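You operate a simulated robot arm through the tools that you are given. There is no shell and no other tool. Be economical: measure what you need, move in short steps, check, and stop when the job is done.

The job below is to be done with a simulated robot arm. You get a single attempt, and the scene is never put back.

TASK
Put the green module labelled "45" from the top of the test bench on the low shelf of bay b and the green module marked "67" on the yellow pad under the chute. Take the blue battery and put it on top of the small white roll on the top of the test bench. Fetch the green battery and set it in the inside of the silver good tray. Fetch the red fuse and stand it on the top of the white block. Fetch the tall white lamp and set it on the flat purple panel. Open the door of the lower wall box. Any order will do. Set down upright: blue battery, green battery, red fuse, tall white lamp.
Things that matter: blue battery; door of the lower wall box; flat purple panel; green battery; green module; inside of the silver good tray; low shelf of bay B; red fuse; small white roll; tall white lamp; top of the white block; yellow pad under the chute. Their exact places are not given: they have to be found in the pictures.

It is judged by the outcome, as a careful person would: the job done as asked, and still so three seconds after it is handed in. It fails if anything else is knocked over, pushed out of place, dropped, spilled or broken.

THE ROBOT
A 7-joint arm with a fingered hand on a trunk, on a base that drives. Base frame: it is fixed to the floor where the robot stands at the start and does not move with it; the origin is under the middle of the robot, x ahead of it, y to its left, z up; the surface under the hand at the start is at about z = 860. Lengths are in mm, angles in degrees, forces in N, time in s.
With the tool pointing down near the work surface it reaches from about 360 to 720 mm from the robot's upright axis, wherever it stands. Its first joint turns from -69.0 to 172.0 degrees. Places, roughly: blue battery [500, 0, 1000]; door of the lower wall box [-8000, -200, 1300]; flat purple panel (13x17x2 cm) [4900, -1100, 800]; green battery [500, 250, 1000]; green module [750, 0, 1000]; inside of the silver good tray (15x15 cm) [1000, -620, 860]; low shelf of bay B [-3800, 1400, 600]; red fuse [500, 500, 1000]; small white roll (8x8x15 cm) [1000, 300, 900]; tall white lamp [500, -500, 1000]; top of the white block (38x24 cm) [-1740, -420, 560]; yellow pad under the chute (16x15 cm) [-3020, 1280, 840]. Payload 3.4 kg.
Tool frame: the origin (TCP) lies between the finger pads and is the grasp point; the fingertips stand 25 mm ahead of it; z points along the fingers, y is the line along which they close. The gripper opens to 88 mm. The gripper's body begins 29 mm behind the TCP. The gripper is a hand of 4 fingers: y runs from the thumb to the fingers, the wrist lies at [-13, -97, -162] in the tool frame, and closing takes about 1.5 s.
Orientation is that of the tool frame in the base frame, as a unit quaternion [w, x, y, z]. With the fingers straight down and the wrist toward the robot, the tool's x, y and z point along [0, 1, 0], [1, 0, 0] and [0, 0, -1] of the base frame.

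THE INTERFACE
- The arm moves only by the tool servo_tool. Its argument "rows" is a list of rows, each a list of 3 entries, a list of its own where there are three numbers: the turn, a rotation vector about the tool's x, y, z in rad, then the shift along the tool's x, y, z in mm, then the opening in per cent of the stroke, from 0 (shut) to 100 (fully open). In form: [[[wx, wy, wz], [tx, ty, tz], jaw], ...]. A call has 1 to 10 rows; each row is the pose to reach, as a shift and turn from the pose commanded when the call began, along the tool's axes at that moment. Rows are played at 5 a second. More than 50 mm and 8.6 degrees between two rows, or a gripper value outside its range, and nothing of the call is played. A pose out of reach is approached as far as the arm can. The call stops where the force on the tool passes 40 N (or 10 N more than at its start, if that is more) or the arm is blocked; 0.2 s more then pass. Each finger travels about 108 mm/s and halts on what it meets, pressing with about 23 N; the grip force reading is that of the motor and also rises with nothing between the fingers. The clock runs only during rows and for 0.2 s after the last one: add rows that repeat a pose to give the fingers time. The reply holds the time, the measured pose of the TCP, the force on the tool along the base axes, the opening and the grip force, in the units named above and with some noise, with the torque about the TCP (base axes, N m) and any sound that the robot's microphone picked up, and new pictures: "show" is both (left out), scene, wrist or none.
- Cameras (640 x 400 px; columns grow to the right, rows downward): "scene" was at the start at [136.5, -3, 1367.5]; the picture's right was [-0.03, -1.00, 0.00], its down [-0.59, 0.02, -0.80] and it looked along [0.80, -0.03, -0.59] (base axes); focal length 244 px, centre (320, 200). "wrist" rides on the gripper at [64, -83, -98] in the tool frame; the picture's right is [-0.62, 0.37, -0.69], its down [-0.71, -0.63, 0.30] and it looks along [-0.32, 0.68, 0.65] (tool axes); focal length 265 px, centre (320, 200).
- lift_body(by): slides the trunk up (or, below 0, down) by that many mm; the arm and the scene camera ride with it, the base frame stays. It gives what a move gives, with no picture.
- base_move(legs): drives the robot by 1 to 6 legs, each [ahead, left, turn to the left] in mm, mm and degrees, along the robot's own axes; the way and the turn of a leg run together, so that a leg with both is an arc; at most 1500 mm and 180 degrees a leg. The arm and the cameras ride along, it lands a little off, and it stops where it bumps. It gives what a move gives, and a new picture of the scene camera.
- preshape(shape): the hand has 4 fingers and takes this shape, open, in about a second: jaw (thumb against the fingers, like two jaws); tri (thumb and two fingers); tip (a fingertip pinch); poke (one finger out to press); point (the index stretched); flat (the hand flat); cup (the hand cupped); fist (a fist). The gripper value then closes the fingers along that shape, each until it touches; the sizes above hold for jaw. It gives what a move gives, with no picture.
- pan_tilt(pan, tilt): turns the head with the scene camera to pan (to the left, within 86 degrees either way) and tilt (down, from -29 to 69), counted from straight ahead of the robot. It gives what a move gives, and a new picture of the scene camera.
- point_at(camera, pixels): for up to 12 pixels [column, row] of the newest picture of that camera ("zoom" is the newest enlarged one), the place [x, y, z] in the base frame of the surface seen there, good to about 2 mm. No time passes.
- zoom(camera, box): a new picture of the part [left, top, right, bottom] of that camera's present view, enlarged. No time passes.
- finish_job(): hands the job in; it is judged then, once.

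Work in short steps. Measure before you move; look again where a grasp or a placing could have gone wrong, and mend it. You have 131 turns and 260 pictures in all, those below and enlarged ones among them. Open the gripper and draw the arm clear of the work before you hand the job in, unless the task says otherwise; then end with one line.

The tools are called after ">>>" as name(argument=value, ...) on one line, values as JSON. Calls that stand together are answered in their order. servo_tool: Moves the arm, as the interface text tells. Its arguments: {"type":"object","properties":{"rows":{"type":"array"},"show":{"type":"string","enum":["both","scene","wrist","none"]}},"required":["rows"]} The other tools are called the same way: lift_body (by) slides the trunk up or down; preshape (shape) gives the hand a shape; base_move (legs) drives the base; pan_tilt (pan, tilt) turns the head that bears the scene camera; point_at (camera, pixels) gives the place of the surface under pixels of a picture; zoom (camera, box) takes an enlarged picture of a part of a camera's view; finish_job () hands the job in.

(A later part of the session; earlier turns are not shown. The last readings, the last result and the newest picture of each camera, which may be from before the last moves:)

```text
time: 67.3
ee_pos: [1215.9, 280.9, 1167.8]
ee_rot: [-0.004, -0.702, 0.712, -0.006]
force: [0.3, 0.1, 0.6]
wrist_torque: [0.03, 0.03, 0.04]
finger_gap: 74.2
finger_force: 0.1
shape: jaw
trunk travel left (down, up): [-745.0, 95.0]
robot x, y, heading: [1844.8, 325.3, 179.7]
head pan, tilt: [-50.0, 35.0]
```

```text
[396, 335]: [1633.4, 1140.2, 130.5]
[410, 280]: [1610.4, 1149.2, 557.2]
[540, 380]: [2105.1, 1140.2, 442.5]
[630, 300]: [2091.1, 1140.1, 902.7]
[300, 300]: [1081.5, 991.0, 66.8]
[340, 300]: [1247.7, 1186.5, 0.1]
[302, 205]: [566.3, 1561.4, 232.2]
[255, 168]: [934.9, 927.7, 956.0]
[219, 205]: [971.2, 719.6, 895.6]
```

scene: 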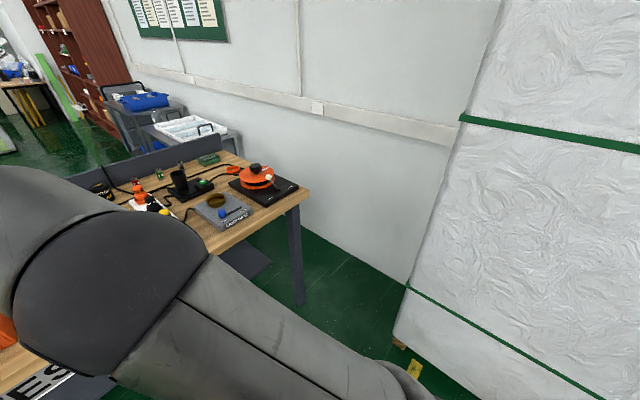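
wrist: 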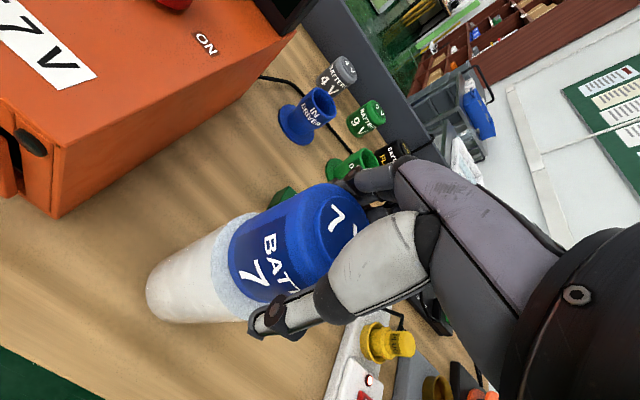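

Free floor exists to the right of my position (pillar face at y=1140, x>1610). I raise the trunk, side-step, turn 28° and approach obliquely so the forearm clears the roll.

>>> lift_body(by=70)

>>> base_move(legs=[[0, -312, 0], [0, 0, 28], [337, -179, 0]])

>>> pan_tilt(pan=10, tilt=45)

```text
time: 68.4
ee_pos: [1214.3, 281.3, 1237.0]
ee_rot: [-0.004, -0.702, 0.712, -0.007]
force: [0.3, -0.2, 0.3]
wrist_torque: [0.0, -0.01, 0.03]
finger_gap: 74.7
finger_force: 0.0
shape: jaw
trunk travel left (down, up): [-815.0, 25.0]
robot x, y, heading: [1850.2, 327.7, 180.0]
head pan, tilt: [-50.0, 35.0]
```

```text
time: 73.9
ee_pos: [926.4, 312.9, 1237.8]
ee_rot: [0.004, 0.852, -0.523, 0.008]
force: [-0.2, 0.0, 0.2]
wrist_torque: [-0.02, -0.02, -0.02]
finger_gap: 74.4
finger_force: 0.1
shape: jaw
trunk travel left (down, up): [-815.0, 25.0]
robot x, y, heading: [1465.2, 646.8, -152.4]
head pan, tilt: [-50.0, 35.0]
```

scene: 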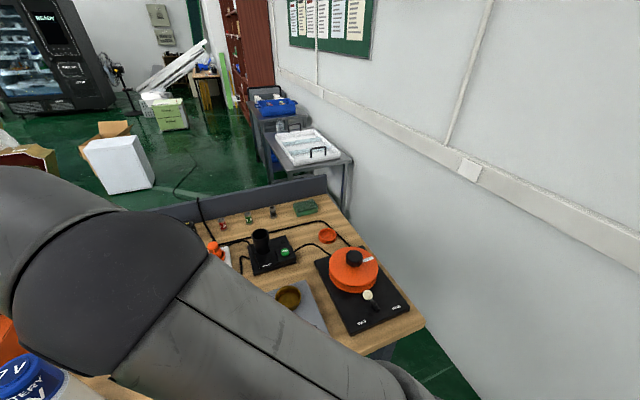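

```text
time: 75.2
ee_pos: [927.1, 314.0, 1237.8]
ee_rot: [0.003, 0.852, -0.524, 0.008]
force: [-1.2, -0.1, -0.5]
wrist_torque: [-0.01, 0.0, -0.01]
finger_gap: 74.5
finger_force: 0.0
shape: jaw
trunk travel left (down, up): [-815.0, 25.0]
robot x, y, heading: [1463.0, 645.4, -152.6]
head pan, tilt: [10.0, 45.0]
```

scene: 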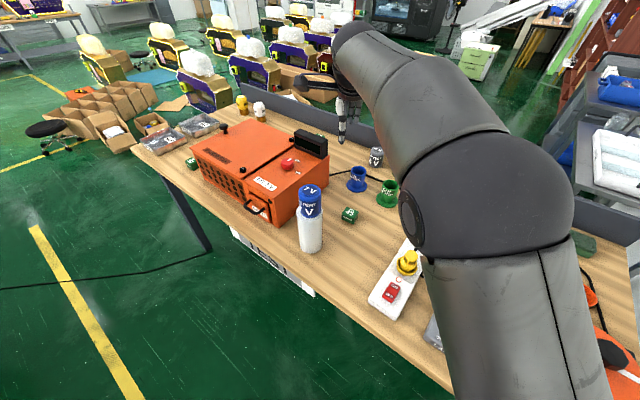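

Module 45 is now visible at (350,215), clear of the roll. I zoom and measure its corners.

>>> zoom(camera="scene", box=[310, 180, 390, 240])

>>> point_at(camera="zoom", pixels=[[320, 270], [265, 225], [380, 235], [300, 290], [340, 215], [320, 250], [390, 290]])

```text
6.67 times, centred on (350, 210) of scene
```

zoom: 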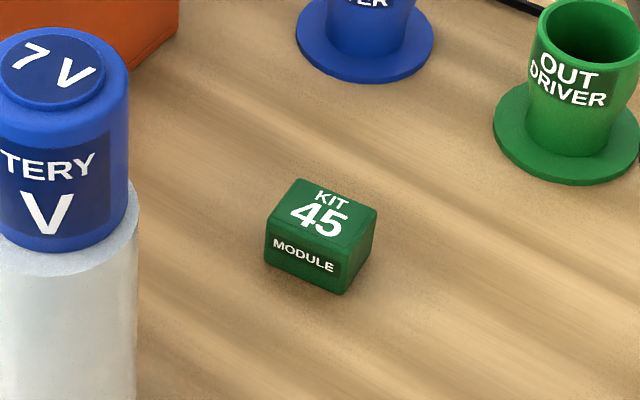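

```text
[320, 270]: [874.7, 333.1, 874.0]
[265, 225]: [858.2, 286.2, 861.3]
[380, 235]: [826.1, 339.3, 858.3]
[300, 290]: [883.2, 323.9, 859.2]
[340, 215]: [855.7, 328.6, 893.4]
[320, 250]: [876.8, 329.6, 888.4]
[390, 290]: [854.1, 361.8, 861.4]
```

>>> point_at(camera="zoom", pixels=[[300, 184], [272, 234], [344, 257], [371, 211], [321, 219]])

```text
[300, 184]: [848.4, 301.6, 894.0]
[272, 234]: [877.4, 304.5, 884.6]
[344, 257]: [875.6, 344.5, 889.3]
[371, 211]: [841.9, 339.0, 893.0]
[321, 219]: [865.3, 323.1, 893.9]
```

Module centre ≈ (861,322), rotated ~6°. I yaw the hand ≈70° so the wrist lies on the +y side, away from the roll, while moving over the module.

>>> servo_tool(rows=[[[0, 0, -0.136], [-4, 6, 0], 90], [[0, 0, -0.272], [-8, 12, 0], 90], [[0, 0, -0.407], [-12, 18, 0], 90], [[0, 0, -0.543], [-16, 24, 0], 90], [[0, 0, -0.679], [-20, 30, 0], 90], [[0, 0, -0.815], [-25, 36, 0], 90], [[0, 0, -0.951], [-29, 43, 0], 90], [[0, 0, -1.086], [-33, 49, 0], 90], [[0, 0, -1.222], [-37, 55, 0], 90], [[0, 0, -1.222], [-37, 55, 0], 90]])

```text
time: 77.4
ee_pos: [915.3, 342.0, 1230.8]
ee_rot: [0.007, 0.998, 0.056, 0.004]
force: [-0.2, -0.5, 0.0]
wrist_torque: [0.03, 0.01, 0.01]
finger_gap: 79.3
finger_force: 0.0
shape: jaw
out of reach, approached as far as the arm can: row 6, 7, 8, 9, 10
trunk travel left (down, up): [-815.0, 25.0]
robot x, y, heading: [1460.8, 647.1, -152.3]
head pan, tilt: [10.0, 45.0]
```

scene: 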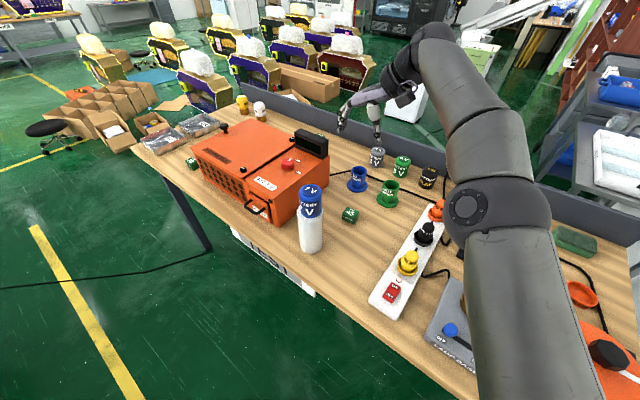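
wrist: 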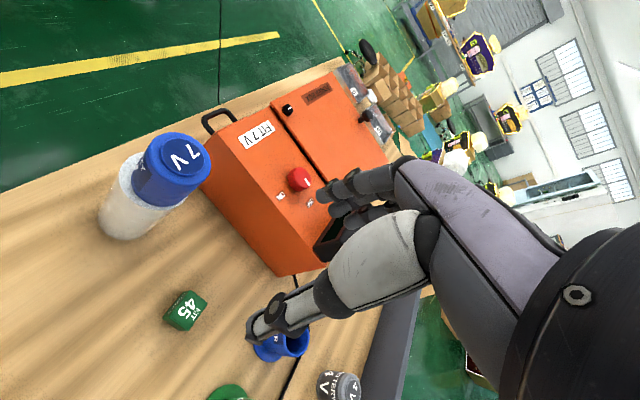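

The yaw is right, but I'm ~57 mm short. I check how much space there is between base and bench edge.

>>> pan_tilt(pan=0, tilt=69)

>>> point_at(camera="scene", pixels=[[320, 180], [320, 220], [320, 260], [320, 300], [320, 340], [320, 380], [200, 260], [200, 340], [260, 390], [400, 390]])

```text
time: 78.2
ee_pos: [913.6, 343.6, 1230.0]
ee_rot: [0.007, 0.998, 0.055, 0.004]
force: [-0.4, 0.1, -0.2]
wrist_torque: [0.03, -0.04, -0.01]
finger_gap: 79.1
finger_force: 0.1
shape: jaw
trunk travel left (down, up): [-815.0, 25.0]
robot x, y, heading: [1465.3, 646.0, -152.4]
head pan, tilt: [0.0, 68.8]
```

scene: 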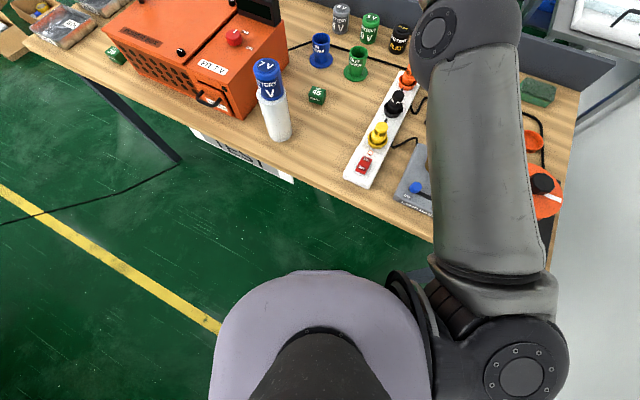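

```text
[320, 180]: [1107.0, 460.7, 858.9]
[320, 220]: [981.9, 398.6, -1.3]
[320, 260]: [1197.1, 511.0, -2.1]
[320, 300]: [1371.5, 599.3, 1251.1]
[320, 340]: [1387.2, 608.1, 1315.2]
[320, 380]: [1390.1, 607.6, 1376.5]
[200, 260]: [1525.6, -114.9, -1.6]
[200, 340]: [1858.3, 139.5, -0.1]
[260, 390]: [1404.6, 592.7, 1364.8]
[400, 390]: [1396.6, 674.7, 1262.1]
```

Chest front is only ~100 mm ahead of the axis and the bench edge ~370 mm away, so 57 mm forward is safe.

>>> base_move(legs=[[58, -6, 0]])

>>> servo_tool(rows=[[[0, 0, 0], [0, 0, 0], 90], [[0, 0, 0], [0, 0, 0], 90]], show="wrist")

```text
time: 79.2
ee_pos: [859.5, 323.7, 1231.1]
ee_rot: [0.008, 0.999, 0.054, 0.004]
force: [-0.6, -0.4, -0.1]
wrist_torque: [0.02, 0.01, 0.0]
finger_gap: 79.2
finger_force: 0.0
shape: jaw
trunk travel left (down, up): [-815.0, 25.0]
robot x, y, heading: [1409.0, 623.5, -152.6]
head pan, tilt: [0.0, 68.8]
```

scene: 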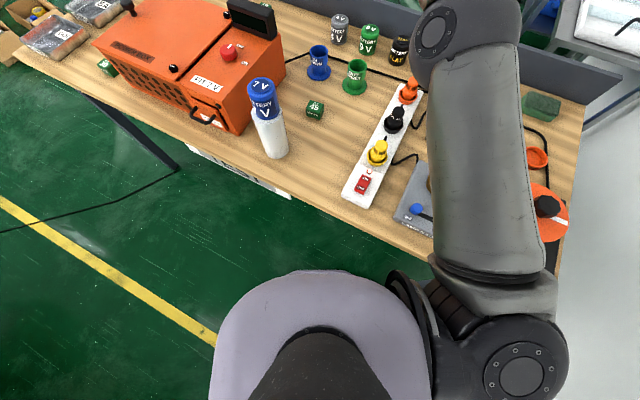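

```text
time: 79.8
ee_pos: [859.3, 323.4, 1229.1]
ee_rot: [0.006, 0.998, 0.054, 0.005]
force: [-0.5, 0.1, -0.3]
wrist_torque: [0.0, -0.03, -0.01]
finger_gap: 79.0
finger_force: 0.2
shape: jaw
trunk travel left (down, up): [-815.0, 25.0]
robot x, y, heading: [1407.8, 624.9, -152.4]
head pan, tilt: [0.0, 68.8]
```

wrist: 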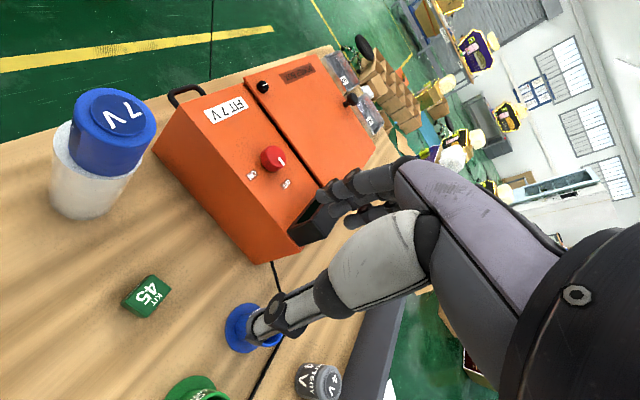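

Before lowering, I check the height of the arm's links above the bench items.

>>> point_at(camera="scene", pixels=[[480, 230], [490, 100], [435, 100], [440, 40], [410, 88], [500, 300], [420, 210], [380, 155]])

>>> pan_tilt(pan=-10, tilt=40)

```text
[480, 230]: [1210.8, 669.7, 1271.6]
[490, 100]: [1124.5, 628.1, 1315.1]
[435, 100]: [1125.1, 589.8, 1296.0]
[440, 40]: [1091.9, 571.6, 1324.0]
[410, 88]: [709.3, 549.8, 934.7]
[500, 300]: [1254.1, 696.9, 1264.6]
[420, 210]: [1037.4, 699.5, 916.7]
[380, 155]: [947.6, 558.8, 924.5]
```

```text
time: 80.7
ee_pos: [859.5, 323.6, 1230.2]
ee_rot: [0.007, 0.999, 0.054, 0.004]
force: [0.9, -0.1, 0.3]
wrist_torque: [0.03, 0.02, 0.04]
finger_gap: 79.2
finger_force: 0.0
shape: jaw
trunk travel left (down, up): [-815.0, 25.0]
robot x, y, heading: [1411.3, 624.8, -152.3]
head pan, tilt: [-10.0, 40.0]
```

scene: 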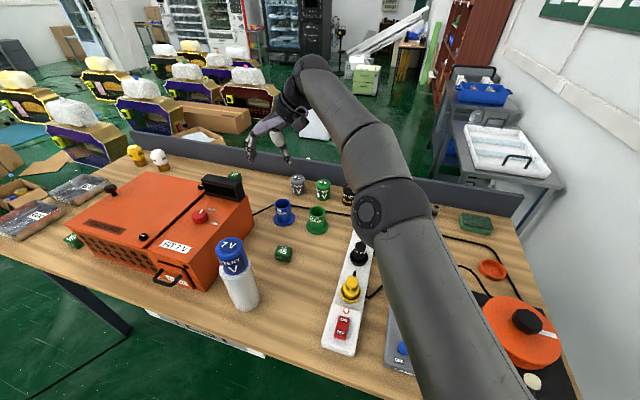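

The upper arm hangs low, so I'll lower the trunk only partly and use the arm for the rest.

>>> lift_body(by=-110)

>>> servo_tool(rows=[[[0, 0, 0], [0, 0, 30], 90], [[0, 0, 0], [0, 0, 60], 90], [[0, 0, 0], [0, 0, 90], 90], [[0, 0, 0], [0, 0, 110], 90], [[0, 0, 0], [0, 0, 110], 90], [[0, 0, 0], [0, 0, 110], 90]])

```text
time: 82.2
ee_pos: [860.3, 321.9, 1119.4]
ee_rot: [0.007, 0.998, 0.055, 0.004]
force: [0.7, 0.0, 0.2]
wrist_torque: [0.02, 0.0, -0.01]
finger_gap: 79.0
finger_force: 0.1
shape: jaw
trunk travel left (down, up): [-705.0, 135.0]
robot x, y, heading: [1407.2, 622.1, -152.6]
head pan, tilt: [-10.0, 40.0]
```

```text
time: 83.6
ee_pos: [861.8, 322.8, 1008.8]
ee_rot: [0.007, 0.998, 0.055, 0.004]
force: [0.3, 0.1, 0.5]
wrist_torque: [0.05, -0.03, 0.0]
finger_gap: 79.2
finger_force: 0.1
shape: jaw
trunk travel left (down, up): [-705.0, 135.0]
robot x, y, heading: [1411.6, 627.0, -152.5]
head pan, tilt: [-10.0, 40.0]
```

scene: 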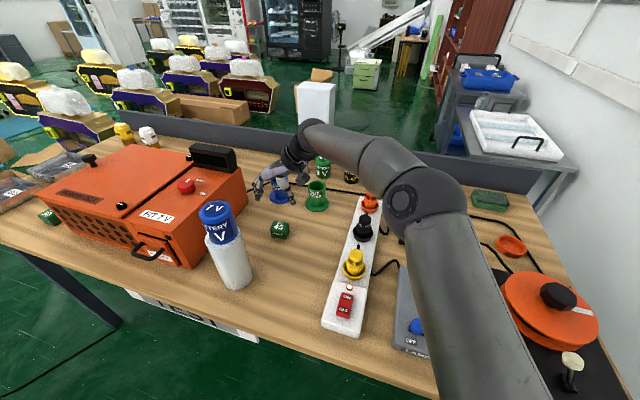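
wrist: 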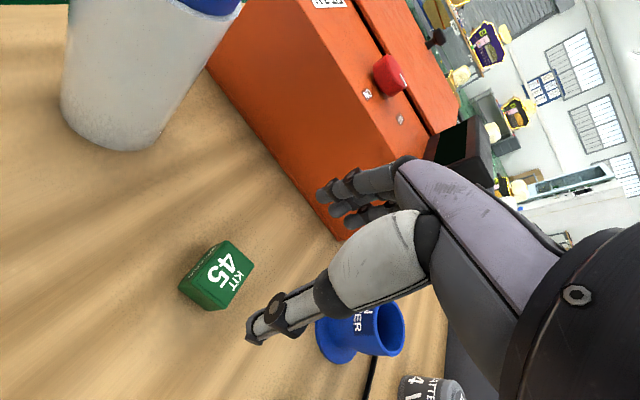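

Aligned (module at (225,275), predicted (226,270)). I check link heights before the final descent.

>>> point_at(camera="scene", pixels=[[450, 250], [420, 190], [390, 170], [330, 145], [480, 330], [418, 322], [400, 240], [365, 225]])

>>> servo_tool(rows=[[[0, 0, 0], [0, 0, 25], 90], [[0, 0, 0], [0, 0, 50], 90], [[0, 0, 0], [0, 0, 60], 90], [[0, 0, 0], [0, 0, 60], 90]])

```text
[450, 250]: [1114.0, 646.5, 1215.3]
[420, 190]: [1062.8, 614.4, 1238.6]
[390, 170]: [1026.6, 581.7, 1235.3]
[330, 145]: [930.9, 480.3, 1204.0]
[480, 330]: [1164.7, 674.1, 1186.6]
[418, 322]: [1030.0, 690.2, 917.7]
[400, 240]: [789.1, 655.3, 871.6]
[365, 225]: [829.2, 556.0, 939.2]
```

```text
time: 84.6
ee_pos: [861.6, 319.8, 950.6]
ee_rot: [0.007, 0.999, 0.054, 0.004]
force: [0.2, -0.2, 0.5]
wrist_torque: [0.02, 0.02, 0.01]
finger_gap: 79.3
finger_force: 0.0
shape: jaw
trunk travel left (down, up): [-705.0, 135.0]
robot x, y, heading: [1411.2, 625.8, -152.5]
head pan, tilt: [-10.0, 40.0]
```

scene: 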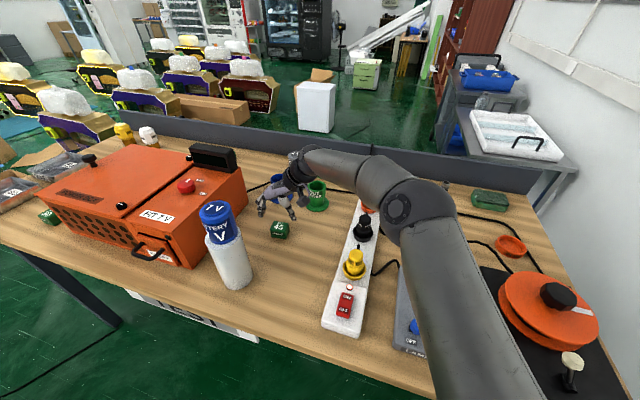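
wrist: 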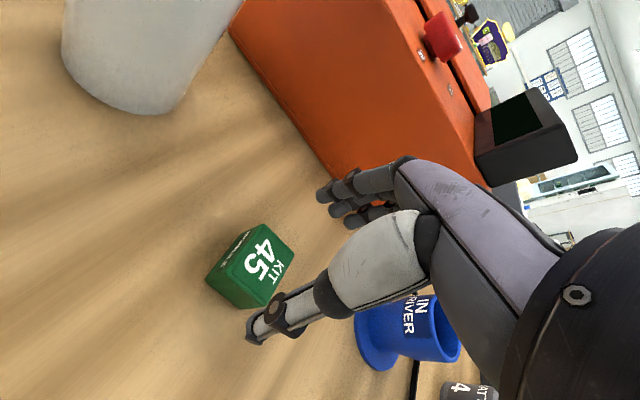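

Well aligned; I narrow the opening to 70 % (box nearby) and descend to ≈890, then close.

>>> servo_tool(rows=[[[0, 0, 0], [0, 0, 15], 70], [[0, 0, 0], [0, 0, 35], 70], [[0, 0, 0], [0, 0, 52], 70], [[0, 0, 0], [0, 0, 60], 70], [[0, 0, 0], [0, 0, 60], 70], [[0, 0, 0], [0, 0, 60], 70]], show="wrist")

```text
time: 86.0
ee_pos: [859.4, 320.2, 889.3]
ee_rot: [0.008, 0.998, 0.054, 0.004]
force: [-0.8, -0.5, 0.3]
wrist_torque: [0.0, 0.0, -0.03]
finger_gap: 62.0
finger_force: 0.0
shape: jaw
trunk travel left (down, up): [-705.0, 135.0]
robot x, y, heading: [1407.5, 624.3, -152.5]
head pan, tilt: [-10.0, 40.0]
```

wrist: 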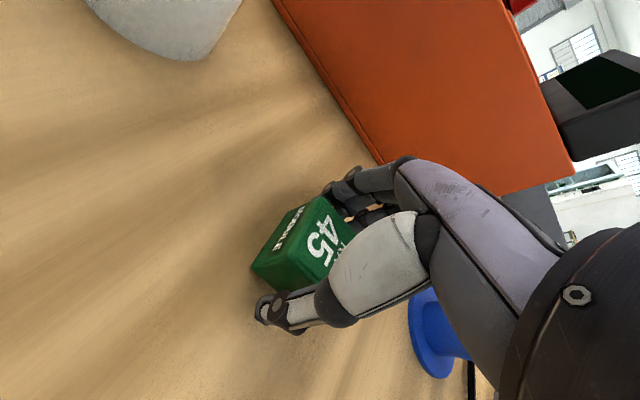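

Fingers straddle the module. I close and lift.

>>> servo_tool(rows=[[[0, 0, 0], [0, 0, 0], 45], [[0, 0, 0], [0, 0, 0], 25], [[0, 0, 0], [0, 0, 0], 25], [[0, 0, 0], [0, 0, 0], 25], [[0, 0, 0], [0, 0, 0], 25], [[0, 0, 0], [0, 0, -20], 25], [[0, 0, 0], [0, 0, -60], 25], [[0, 0, 0], [0, 0, -105], 25], [[0, 0, 0], [0, 0, -150], 25], [[0, 0, 0], [0, 0, -150], 25]])

```text
time: 88.2
ee_pos: [860.6, 321.7, 1038.6]
ee_rot: [0.007, 0.999, 0.054, 0.003]
force: [0.4, 0.3, -0.6]
wrist_torque: [0.01, 0.02, 0.02]
finger_gap: 40.8
finger_force: 23.3
shape: jaw
trunk travel left (down, up): [-705.0, 135.0]
robot x, y, heading: [1411.2, 625.6, -152.3]
head pan, tilt: [-10.0, 40.0]
```

scene: 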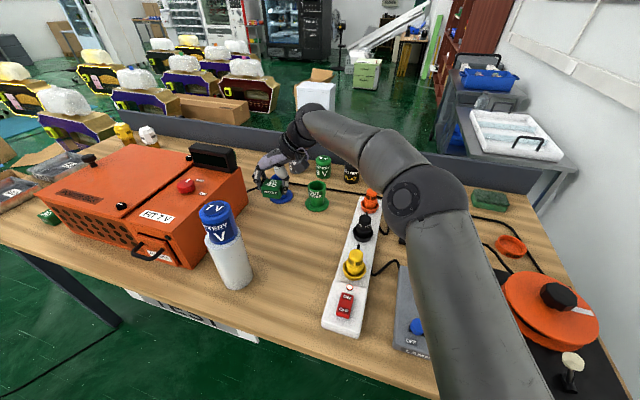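
wrist: 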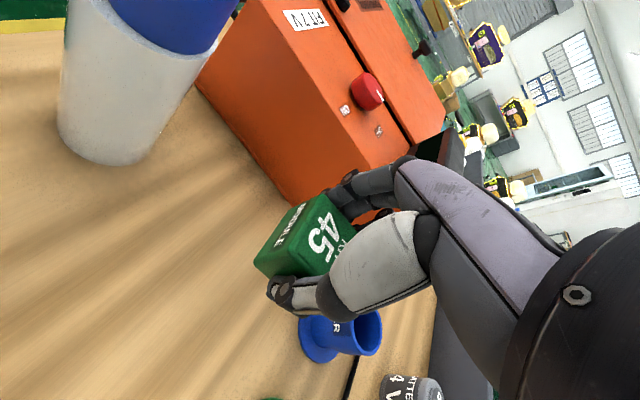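

Module 45 is held (gap 40.8). I raise the trunk, back straight out and drive around the bench end toward the front.

>>> lift_body(by=130)

>>> base_move(legs=[[-266, 139, 0], [0, 0, 62.5], [1500, 0, 0], [375, 0, 0], [0, 0, -90], [1400, 0, 0]])

>>> pan_tilt(pan=5, tilt=20)

```text
time: 89.7
ee_pos: [861.3, 321.6, 1168.9]
ee_rot: [0.008, 0.998, 0.054, 0.004]
force: [-0.3, 1.0, 0.1]
wrist_torque: [-0.06, -0.02, 0.03]
finger_gap: 40.5
finger_force: 23.1
shape: jaw
trunk travel left (down, up): [-835.0, 5.0]
robot x, y, heading: [1410.2, 624.9, -152.4]
head pan, tilt: [-10.0, 40.0]
```

```text
time: 113.8
ee_pos: [-283.5, -1258.9, 1169.3]
ee_rot: [0.008, 0.982, -0.189, 0.003]
force: [-0.2, 0.1, -0.2]
wrist_torque: [-0.02, 0.01, -0.02]
finger_gap: 40.3
finger_force: 23.0
shape: jaw
trunk travel left (down, up): [-835.0, 5.0]
robot x, y, heading: [342.1, -1249.5, 179.4]
head pan, tilt: [-10.0, 40.0]
```

scene: 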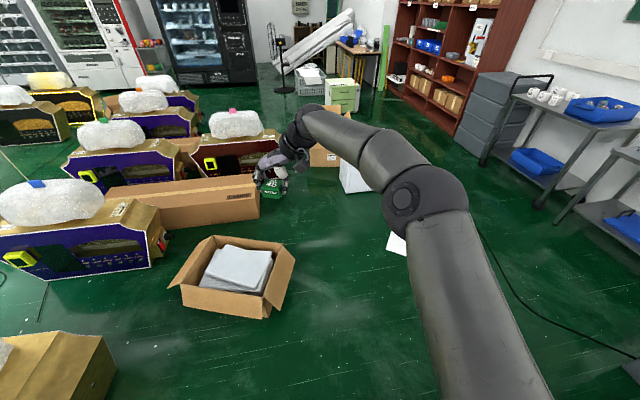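

```text
time: 114.7
ee_pos: [-283.1, -1257.7, 1168.9]
ee_rot: [0.008, 0.982, -0.19, 0.002]
force: [0.2, 0.1, -0.3]
wrist_torque: [-0.02, 0.02, 0.0]
finger_gap: 40.2
finger_force: 23.3
shape: jaw
trunk travel left (down, up): [-835.0, 5.0]
robot x, y, heading: [340.9, -1249.3, 179.6]
head pan, tilt: [5.0, 20.0]
```

scene: 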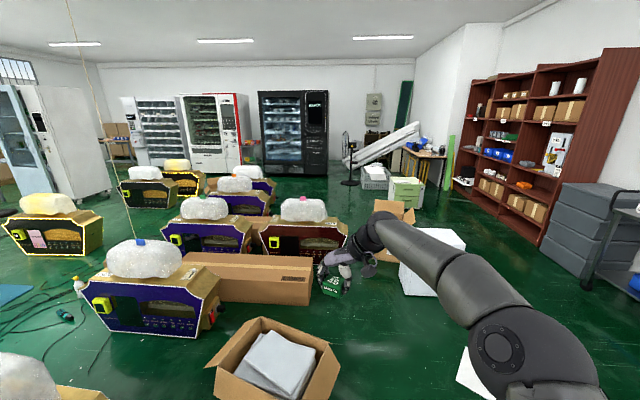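

I zoom on shelves, chute, and wall boxes and measure them.

>>> zoom(camera="scene", box=[440, 50, 640, 250])

>>> point_at(camera="scene", pixels=[[440, 240], [520, 205], [490, 190], [465, 182], [405, 150], [375, 105], [430, 155], [400, 190], [380, 205], [560, 195], [250, 280], [475, 380]])

>>> zoom(camera="scene", box=[320, 80, 460, 220])

```text
2.00 times, centred on (540, 150) of scene
```

zoom: 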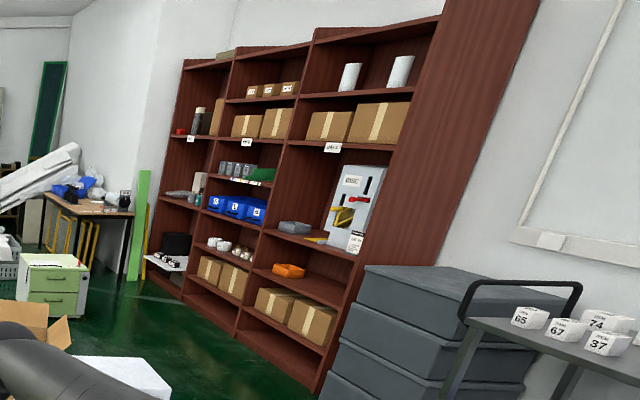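

```text
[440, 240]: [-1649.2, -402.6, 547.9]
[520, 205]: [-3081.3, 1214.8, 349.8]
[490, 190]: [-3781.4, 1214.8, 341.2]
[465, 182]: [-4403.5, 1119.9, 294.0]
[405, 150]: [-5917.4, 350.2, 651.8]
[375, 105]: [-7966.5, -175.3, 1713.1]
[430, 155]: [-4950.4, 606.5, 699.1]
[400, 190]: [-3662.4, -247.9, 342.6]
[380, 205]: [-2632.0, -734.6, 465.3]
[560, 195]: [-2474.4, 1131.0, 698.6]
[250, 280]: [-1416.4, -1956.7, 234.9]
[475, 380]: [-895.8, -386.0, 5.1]
```

```text
2.86 times, centred on (390, 150) of scene
```

zoom: 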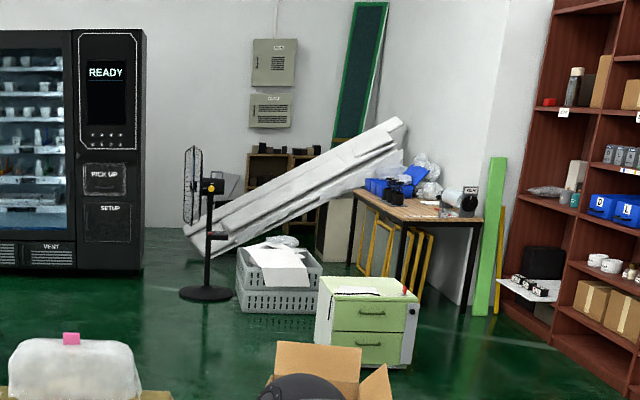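

Shelf bays are at y≥1215; the chute device is at x≈-3020 and bay B in the middle. I drive via the clear corridor to y≈350 and along it.

>>> base_move(legs=[[691, -349, 0], [0, -1250, 0], [1500, 0, 0], [1200, 0, 0]])

>>> pan_tilt(pan=-65, tilt=25)

```text
time: 137.5
ee_pos: [-3686.9, 328.9, 1168.1]
ee_rot: [0.008, 0.983, -0.181, 0.002]
force: [-0.2, -0.5, -0.6]
wrist_torque: [-0.03, 0.03, 0.01]
finger_gap: 40.0
finger_force: 23.1
shape: jaw
trunk travel left (down, up): [-835.0, 5.0]
robot x, y, heading: [-3063.4, 345.8, -179.6]
head pan, tilt: [5.0, 20.0]
```

scene: 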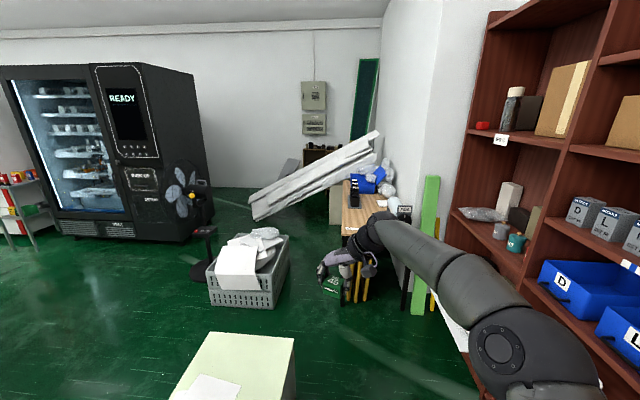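

```text
time: 138.9
ee_pos: [-3686.9, 329.3, 1169.1]
ee_rot: [0.008, 0.983, -0.181, 0.002]
force: [0.8, -1.2, -0.2]
wrist_torque: [0.02, 0.0, -0.03]
finger_gap: 40.3
finger_force: 23.2
shape: jaw
trunk travel left (down, up): [-835.0, 5.0]
robot x, y, heading: [-3058.6, 348.7, -179.8]
head pan, tilt: [-65.0, 25.0]
```

scene: 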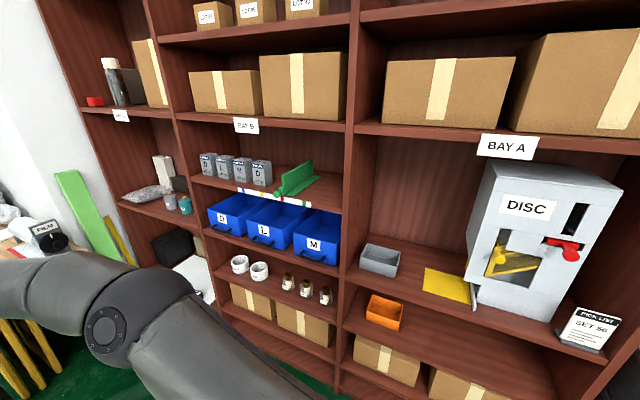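

I measure bay B's shelves and the yellow pad.

>>> point_at(camera="scene", pixels=[[270, 265], [300, 275], [325, 310], [240, 262], [300, 310], [270, 250], [258, 292], [448, 285], [425, 285], [470, 298], [320, 255], [290, 320]])

>>> zoom(camera="scene", box=[190, 180, 400, 350])

>>> zoom(camera="scene", box=[350, 140, 630, 370])

```text
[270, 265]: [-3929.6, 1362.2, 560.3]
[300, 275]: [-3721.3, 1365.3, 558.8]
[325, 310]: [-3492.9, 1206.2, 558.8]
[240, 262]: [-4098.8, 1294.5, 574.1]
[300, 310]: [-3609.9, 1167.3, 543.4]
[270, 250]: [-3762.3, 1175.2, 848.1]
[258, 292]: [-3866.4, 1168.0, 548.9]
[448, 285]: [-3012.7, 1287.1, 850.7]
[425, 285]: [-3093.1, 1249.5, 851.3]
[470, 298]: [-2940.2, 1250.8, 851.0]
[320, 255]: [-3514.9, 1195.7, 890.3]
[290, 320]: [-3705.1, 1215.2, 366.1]
```

```text
2.35 times, centred on (295, 265) of scene
```

zoom: 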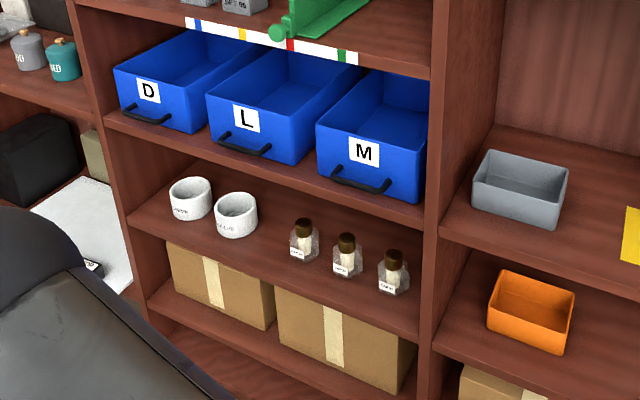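

```text
1.74 times, centred on (490, 255) of scene
```

zoom: 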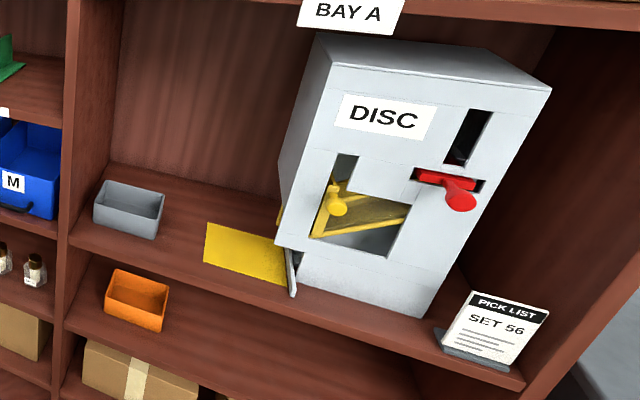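

I measure the front edge, clearances and item positions on bay B's low shelf.

>>> point_at(camera="scene", pixels=[[260, 271], [288, 284], [306, 290], [250, 244], [290, 262], [275, 285], [262, 278], [285, 300], [255, 285], [240, 272], [300, 266], [272, 256]])

>>> servo_tool(rows=[[[0, 0, 0.136], [0, 0, 0], 25], [[0, 0, 0.272], [0, 0, 0], 25], [[0, 0, 0.407], [0, 0, 0], 25], [[0, 0, 0.543], [0, 0, 0], 25], [[0, 0, 0.679], [0, 0, 0], 25], [[0, 0, 0.815], [0, 0, 0], 25], [[0, 0, 0.951], [0, 0, 0], 25], [[0, 0, 1.086], [0, 0, 0], 25], [[0, 0, 1.195], [0, 0, 0], 25], [[0, 0, 1.195], [0, 0, 0], 25]], show="wrist")

```text
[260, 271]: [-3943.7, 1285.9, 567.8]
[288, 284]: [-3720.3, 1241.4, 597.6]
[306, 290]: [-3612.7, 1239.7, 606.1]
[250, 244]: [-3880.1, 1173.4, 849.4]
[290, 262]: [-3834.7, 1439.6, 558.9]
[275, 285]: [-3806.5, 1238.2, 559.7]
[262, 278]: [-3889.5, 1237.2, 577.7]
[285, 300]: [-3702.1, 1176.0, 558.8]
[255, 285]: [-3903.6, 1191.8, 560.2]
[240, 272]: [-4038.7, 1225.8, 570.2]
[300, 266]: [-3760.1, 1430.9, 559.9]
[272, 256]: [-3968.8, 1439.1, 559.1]
```

```text
time: 141.1
ee_pos: [-3690.2, 335.3, 1174.6]
ee_rot: [-0.015, -0.705, 0.709, -0.013]
force: [-0.5, -0.2, 0.0]
wrist_torque: [0.03, -0.01, 0.01]
finger_gap: 40.4
finger_force: 23.1
shape: jaw
trunk travel left (down, up): [-835.0, 5.0]
robot x, y, heading: [-3066.9, 350.6, -179.8]
head pan, tilt: [-65.0, 25.0]
```

wrist: 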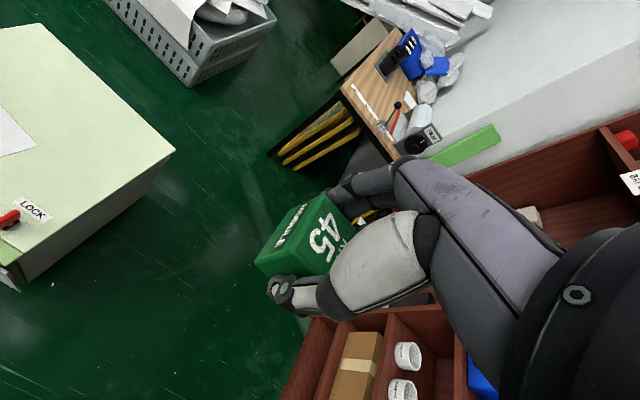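

A free spot exists at about (-3803,1212) between mug and bottles, at the shelf front (surface z≈559, edge y≈1167). I turn to face the shelf, strafe, and lower the trunk.

>>> base_move(legs=[[0, 0, -90], [60, 722, 0]])

>>> lift_body(by=-480)

>>> pan_tilt(pan=10, tilt=25)

```text
time: 148.9
ee_pos: [-3804.8, 1026.4, 1172.7]
ee_rot: [-0.018, 0.001, 1.0, 0.0]
force: [0.2, 0.0, -0.9]
wrist_torque: [0.02, 0.0, 0.02]
finger_gap: 39.8
finger_force: 23.0
shape: jaw
trunk travel left (down, up): [-835.0, 5.0]
robot x, y, heading: [-3791.2, 395.9, 90.9]
head pan, tilt: [-65.0, 25.0]
```

scene: 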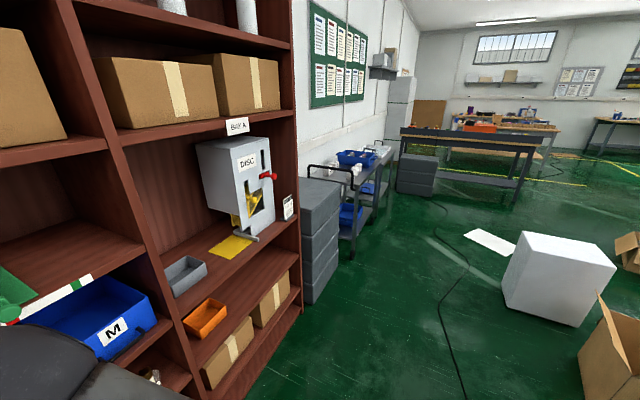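

```text
refused: -480 is not a number from -400 to 400
```

```text
time: 150.4
ee_pos: [-3803.4, 1027.1, 1172.4]
ee_rot: [-0.02, 0.001, 1.0, 0.0]
force: [0.4, -0.5, 0.0]
wrist_torque: [-0.02, -0.01, 0.01]
finger_gap: 39.5
finger_force: 22.3
shape: jaw
trunk travel left (down, up): [-835.0, 5.0]
robot x, y, heading: [-3793.5, 396.2, 90.3]
head pan, tilt: [10.0, 25.0]
```

scene: 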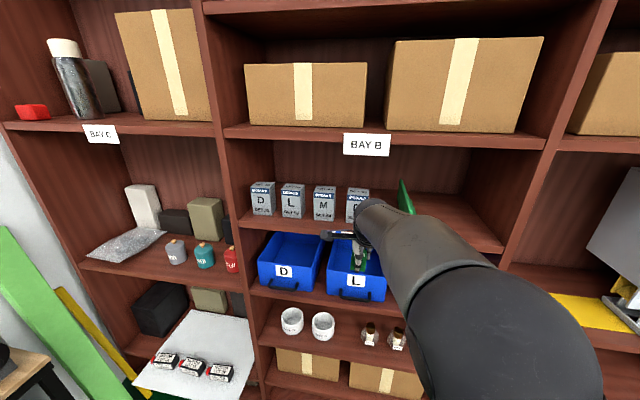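

I lower the trunk in two steps, levelling the tool's 2° tilt.

>>> lift_body(by=-400)

>>> servo_tool(rows=[[[0, -0.02, 0], [0, 0, 0], 25], [[0, -0.04, 0], [0, 0, 0], 25], [[0, -0.04, 0], [0, 0, 0], 25]], show="none")

>>> lift_body(by=-150)

>>> pan_tilt(pan=15, tilt=25)

```text
time: 154.2
ee_pos: [-3803.4, 1026.1, 772.8]
ee_rot: [-0.02, 0.001, 1.0, 0.0]
force: [-0.1, 0.2, -1.5]
wrist_torque: [0.03, -0.03, 0.03]
finger_gap: 39.7
finger_force: 23.2
shape: jaw
trunk travel left (down, up): [-435.0, 405.0]
robot x, y, heading: [-3788.5, 396.9, 90.5]
head pan, tilt: [10.0, 25.0]
```

```text
time: 155.0
ee_pos: [-3797.6, 1027.9, 777.8]
ee_rot: [-0.009, 0.008, 1.0, 0.002]
force: [0.5, 0.4, -0.5]
wrist_torque: [0.01, 0.02, 0.0]
finger_gap: 39.8
finger_force: 22.4
shape: jaw
trunk travel left (down, up): [-435.0, 405.0]
robot x, y, heading: [-3790.1, 393.2, 90.7]
head pan, tilt: [10.0, 25.0]
```

```text
time: 156.8
ee_pos: [-3796.4, 1028.1, 624.7]
ee_rot: [-0.007, 0.009, 1.0, -0.001]
force: [-0.8, 0.6, -1.2]
wrist_torque: [0.01, -0.01, -0.03]
finger_gap: 39.9
finger_force: 23.1
shape: jaw
trunk travel left (down, up): [-285.0, 555.0]
robot x, y, heading: [-3792.8, 395.9, 90.7]
head pan, tilt: [10.0, 25.0]
```

```text
time: 157.4
ee_pos: [-3797.3, 1028.2, 625.5]
ee_rot: [-0.008, 0.008, 1.0, -0.001]
force: [0.5, -0.2, -0.5]
wrist_torque: [0.01, 0.01, 0.05]
finger_gap: 39.8
finger_force: 23.1
shape: jaw
trunk travel left (down, up): [-285.0, 555.0]
robot x, y, heading: [-3793.8, 396.2, 90.4]
head pan, tilt: [15.0, 25.0]
```

scene: 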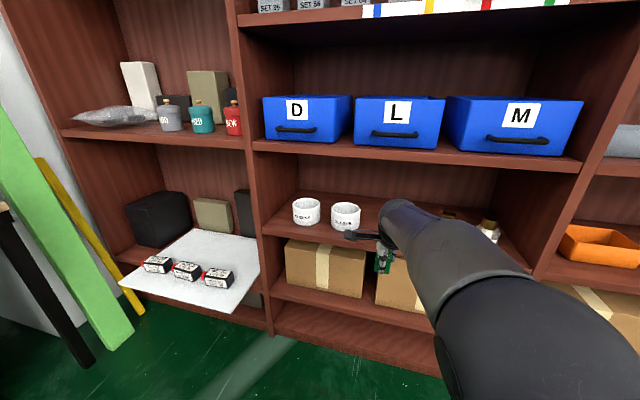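

I measure clearances: bin-shelf lower edge, mug and hand top.

>>> point_at(camera="scene", pixels=[[400, 150], [400, 163], [345, 215], [358, 222], [400, 210], [380, 240], [410, 240], [330, 225], [400, 193], [489, 230]])

>>> zoom(camera="scene", box=[270, 140, 520, 310])

```text
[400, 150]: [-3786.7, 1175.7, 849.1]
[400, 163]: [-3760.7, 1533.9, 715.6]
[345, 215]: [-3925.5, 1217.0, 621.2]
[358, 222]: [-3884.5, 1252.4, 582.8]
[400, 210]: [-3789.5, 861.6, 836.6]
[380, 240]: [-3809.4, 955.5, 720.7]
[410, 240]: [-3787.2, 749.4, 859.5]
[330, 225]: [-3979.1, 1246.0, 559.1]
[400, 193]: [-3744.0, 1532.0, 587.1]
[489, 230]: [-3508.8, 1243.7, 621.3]
```

```text
2.35 times, centred on (395, 225) of scene
```

zoom: 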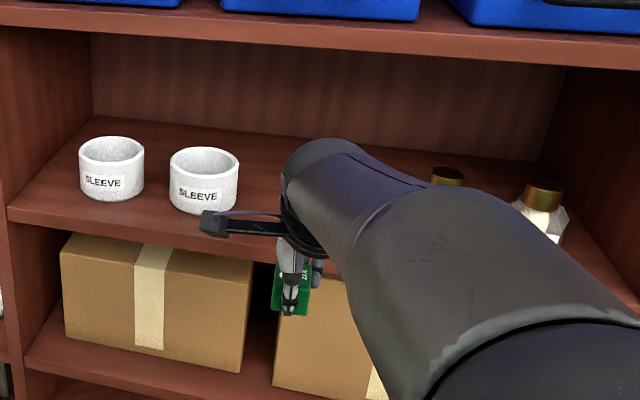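

Everything fits: forearm stays outside the shelf. I drive forward 184 mm with a 10 mm left correction.

>>> base_move(legs=[[184, 11, 0]])

>>> servo_tool(rows=[[[0, 0, 0], [0, 0, 0], 25]], show="wrist")

>>> zoom(camera="scene", box=[270, 140, 520, 310])

```text
time: 159.0
ee_pos: [-3812.8, 1215.8, 626.1]
ee_rot: [-0.009, 0.007, 1.0, 0.0]
force: [0.3, -0.3, -1.5]
wrist_torque: [0.0, -0.01, 0.02]
finger_gap: 40.1
finger_force: 23.6
shape: jaw
trunk travel left (down, up): [-285.0, 555.0]
robot x, y, heading: [-3806.1, 585.0, 90.6]
head pan, tilt: [15.0, 25.0]
```

scene: 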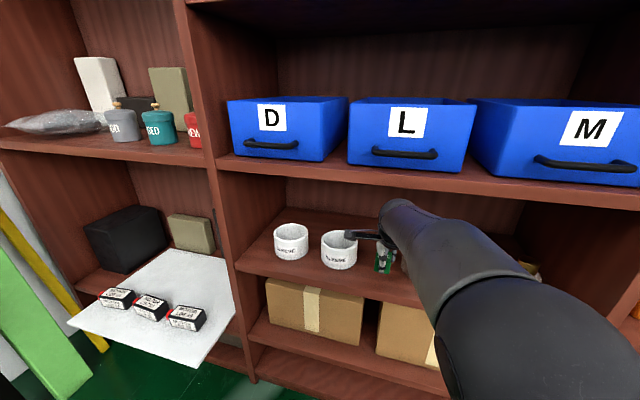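

```text
time: 159.4
ee_pos: [-3811.4, 1216.1, 626.4]
ee_rot: [-0.01, 0.008, 1.0, -0.001]
force: [0.8, 0.4, -1.2]
wrist_torque: [0.03, -0.03, 0.0]
finger_gap: 39.7
finger_force: 23.1
shape: jaw
trunk travel left (down, up): [-285.0, 555.0]
robot x, y, heading: [-3804.2, 586.7, 91.1]
head pan, tilt: [15.0, 25.0]
```

wrist: 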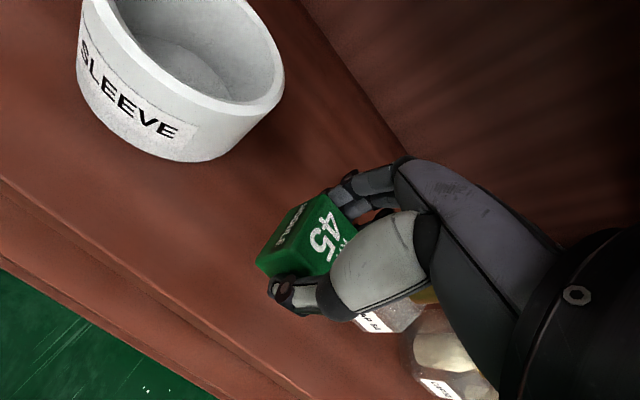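

```text
2.35 times, centred on (395, 225) of scene
```

zoom: 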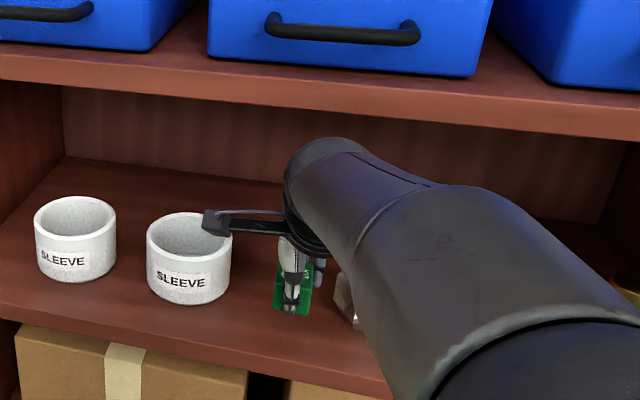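

I lower 33 mm and check.

>>> lift_body(by=-33)

>>> lift_body(by=-3)

>>> zoom(camera="scene", box=[320, 180, 480, 300])

```text
time: 160.2
ee_pos: [-3812.1, 1216.1, 593.2]
ee_rot: [-0.01, 0.008, 1.0, 0.001]
force: [-0.1, 0.0, -1.8]
wrist_torque: [-0.01, 0.02, -0.01]
finger_gap: 39.8
finger_force: 23.3
shape: jaw
trunk travel left (down, up): [-252.0, 588.0]
robot x, y, heading: [-3804.1, 583.3, 90.9]
head pan, tilt: [15.0, 25.0]
```

```text
time: 160.7
ee_pos: [-3810.7, 1215.1, 590.6]
ee_rot: [-0.011, 0.008, 1.0, 0.0]
force: [-1.0, 0.1, 0.6]
wrist_torque: [0.06, 0.0, -0.01]
finger_gap: 40.1
finger_force: 22.7
shape: jaw
trunk travel left (down, up): [-249.0, 591.0]
robot x, y, heading: [-3803.1, 586.3, 90.9]
head pan, tilt: [15.0, 25.0]
```

```text
3.33 times, centred on (400, 240) of scene
```

zoom: 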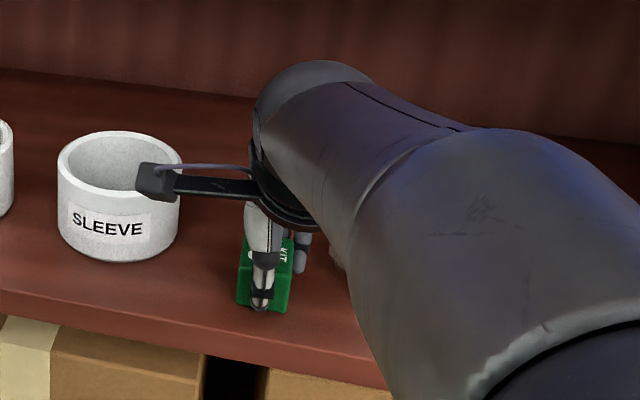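

Contact made. I release, raise 60 mm and back out.

>>> servo_tool(rows=[[[0, 0, 0], [0, 0, 0], 55], [[0, 0, 0], [0, 0, 0], 70], [[0, 0, 0], [0, 0, 0], 70]], show="none")

>>> lift_body(by=70)

>>> base_move(legs=[[-250, 0, 0]])

>>> zoom(camera="scene", box=[240, 120, 520, 310])

```text
time: 161.5
ee_pos: [-3812.3, 1215.7, 589.7]
ee_rot: [-0.011, 0.008, 1.0, 0.0]
force: [-0.3, 0.1, 0.2]
wrist_torque: [-0.01, -0.01, 0.0]
finger_gap: 61.2
finger_force: 0.0
shape: jaw
trunk travel left (down, up): [-249.0, 591.0]
robot x, y, heading: [-3804.5, 582.7, 90.8]
head pan, tilt: [15.0, 25.0]
```

```text
time: 162.6
ee_pos: [-3812.5, 1216.0, 660.9]
ee_rot: [-0.011, 0.008, 1.0, -0.001]
force: [0.3, 0.1, -0.1]
wrist_torque: [-0.01, -0.03, 0.01]
finger_gap: 61.4
finger_force: 0.0
shape: jaw
trunk travel left (down, up): [-319.0, 521.0]
robot x, y, heading: [-3804.1, 586.3, 90.8]
head pan, tilt: [15.0, 25.0]
```

```text
time: 164.5
ee_pos: [-3818.5, 979.1, 661.2]
ee_rot: [-0.012, 0.001, 1.0, 0.0]
force: [-0.5, 0.5, 0.2]
wrist_torque: [0.03, 0.01, -0.03]
finger_gap: 61.3
finger_force: 0.0
shape: jaw
trunk travel left (down, up): [-319.0, 521.0]
robot x, y, heading: [-3804.1, 345.6, 91.7]
head pan, tilt: [15.0, 25.0]
stopped in leg 1: the robot was blocked; the commanded pose is now the measured one
```

scene: 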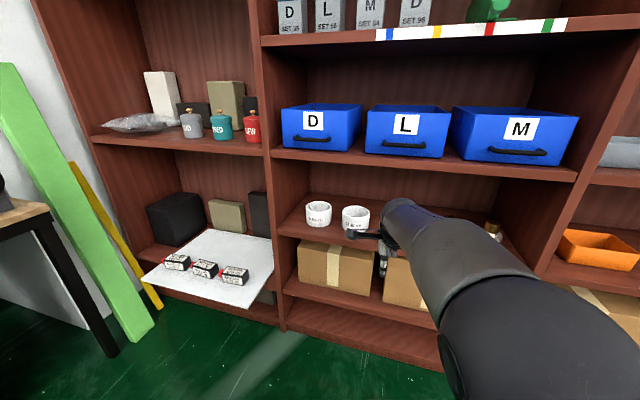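

```text
2.11 times, centred on (380, 215) of scene
```

zoom: 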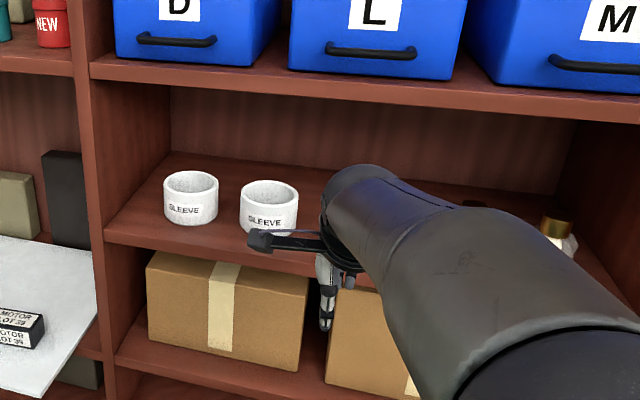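

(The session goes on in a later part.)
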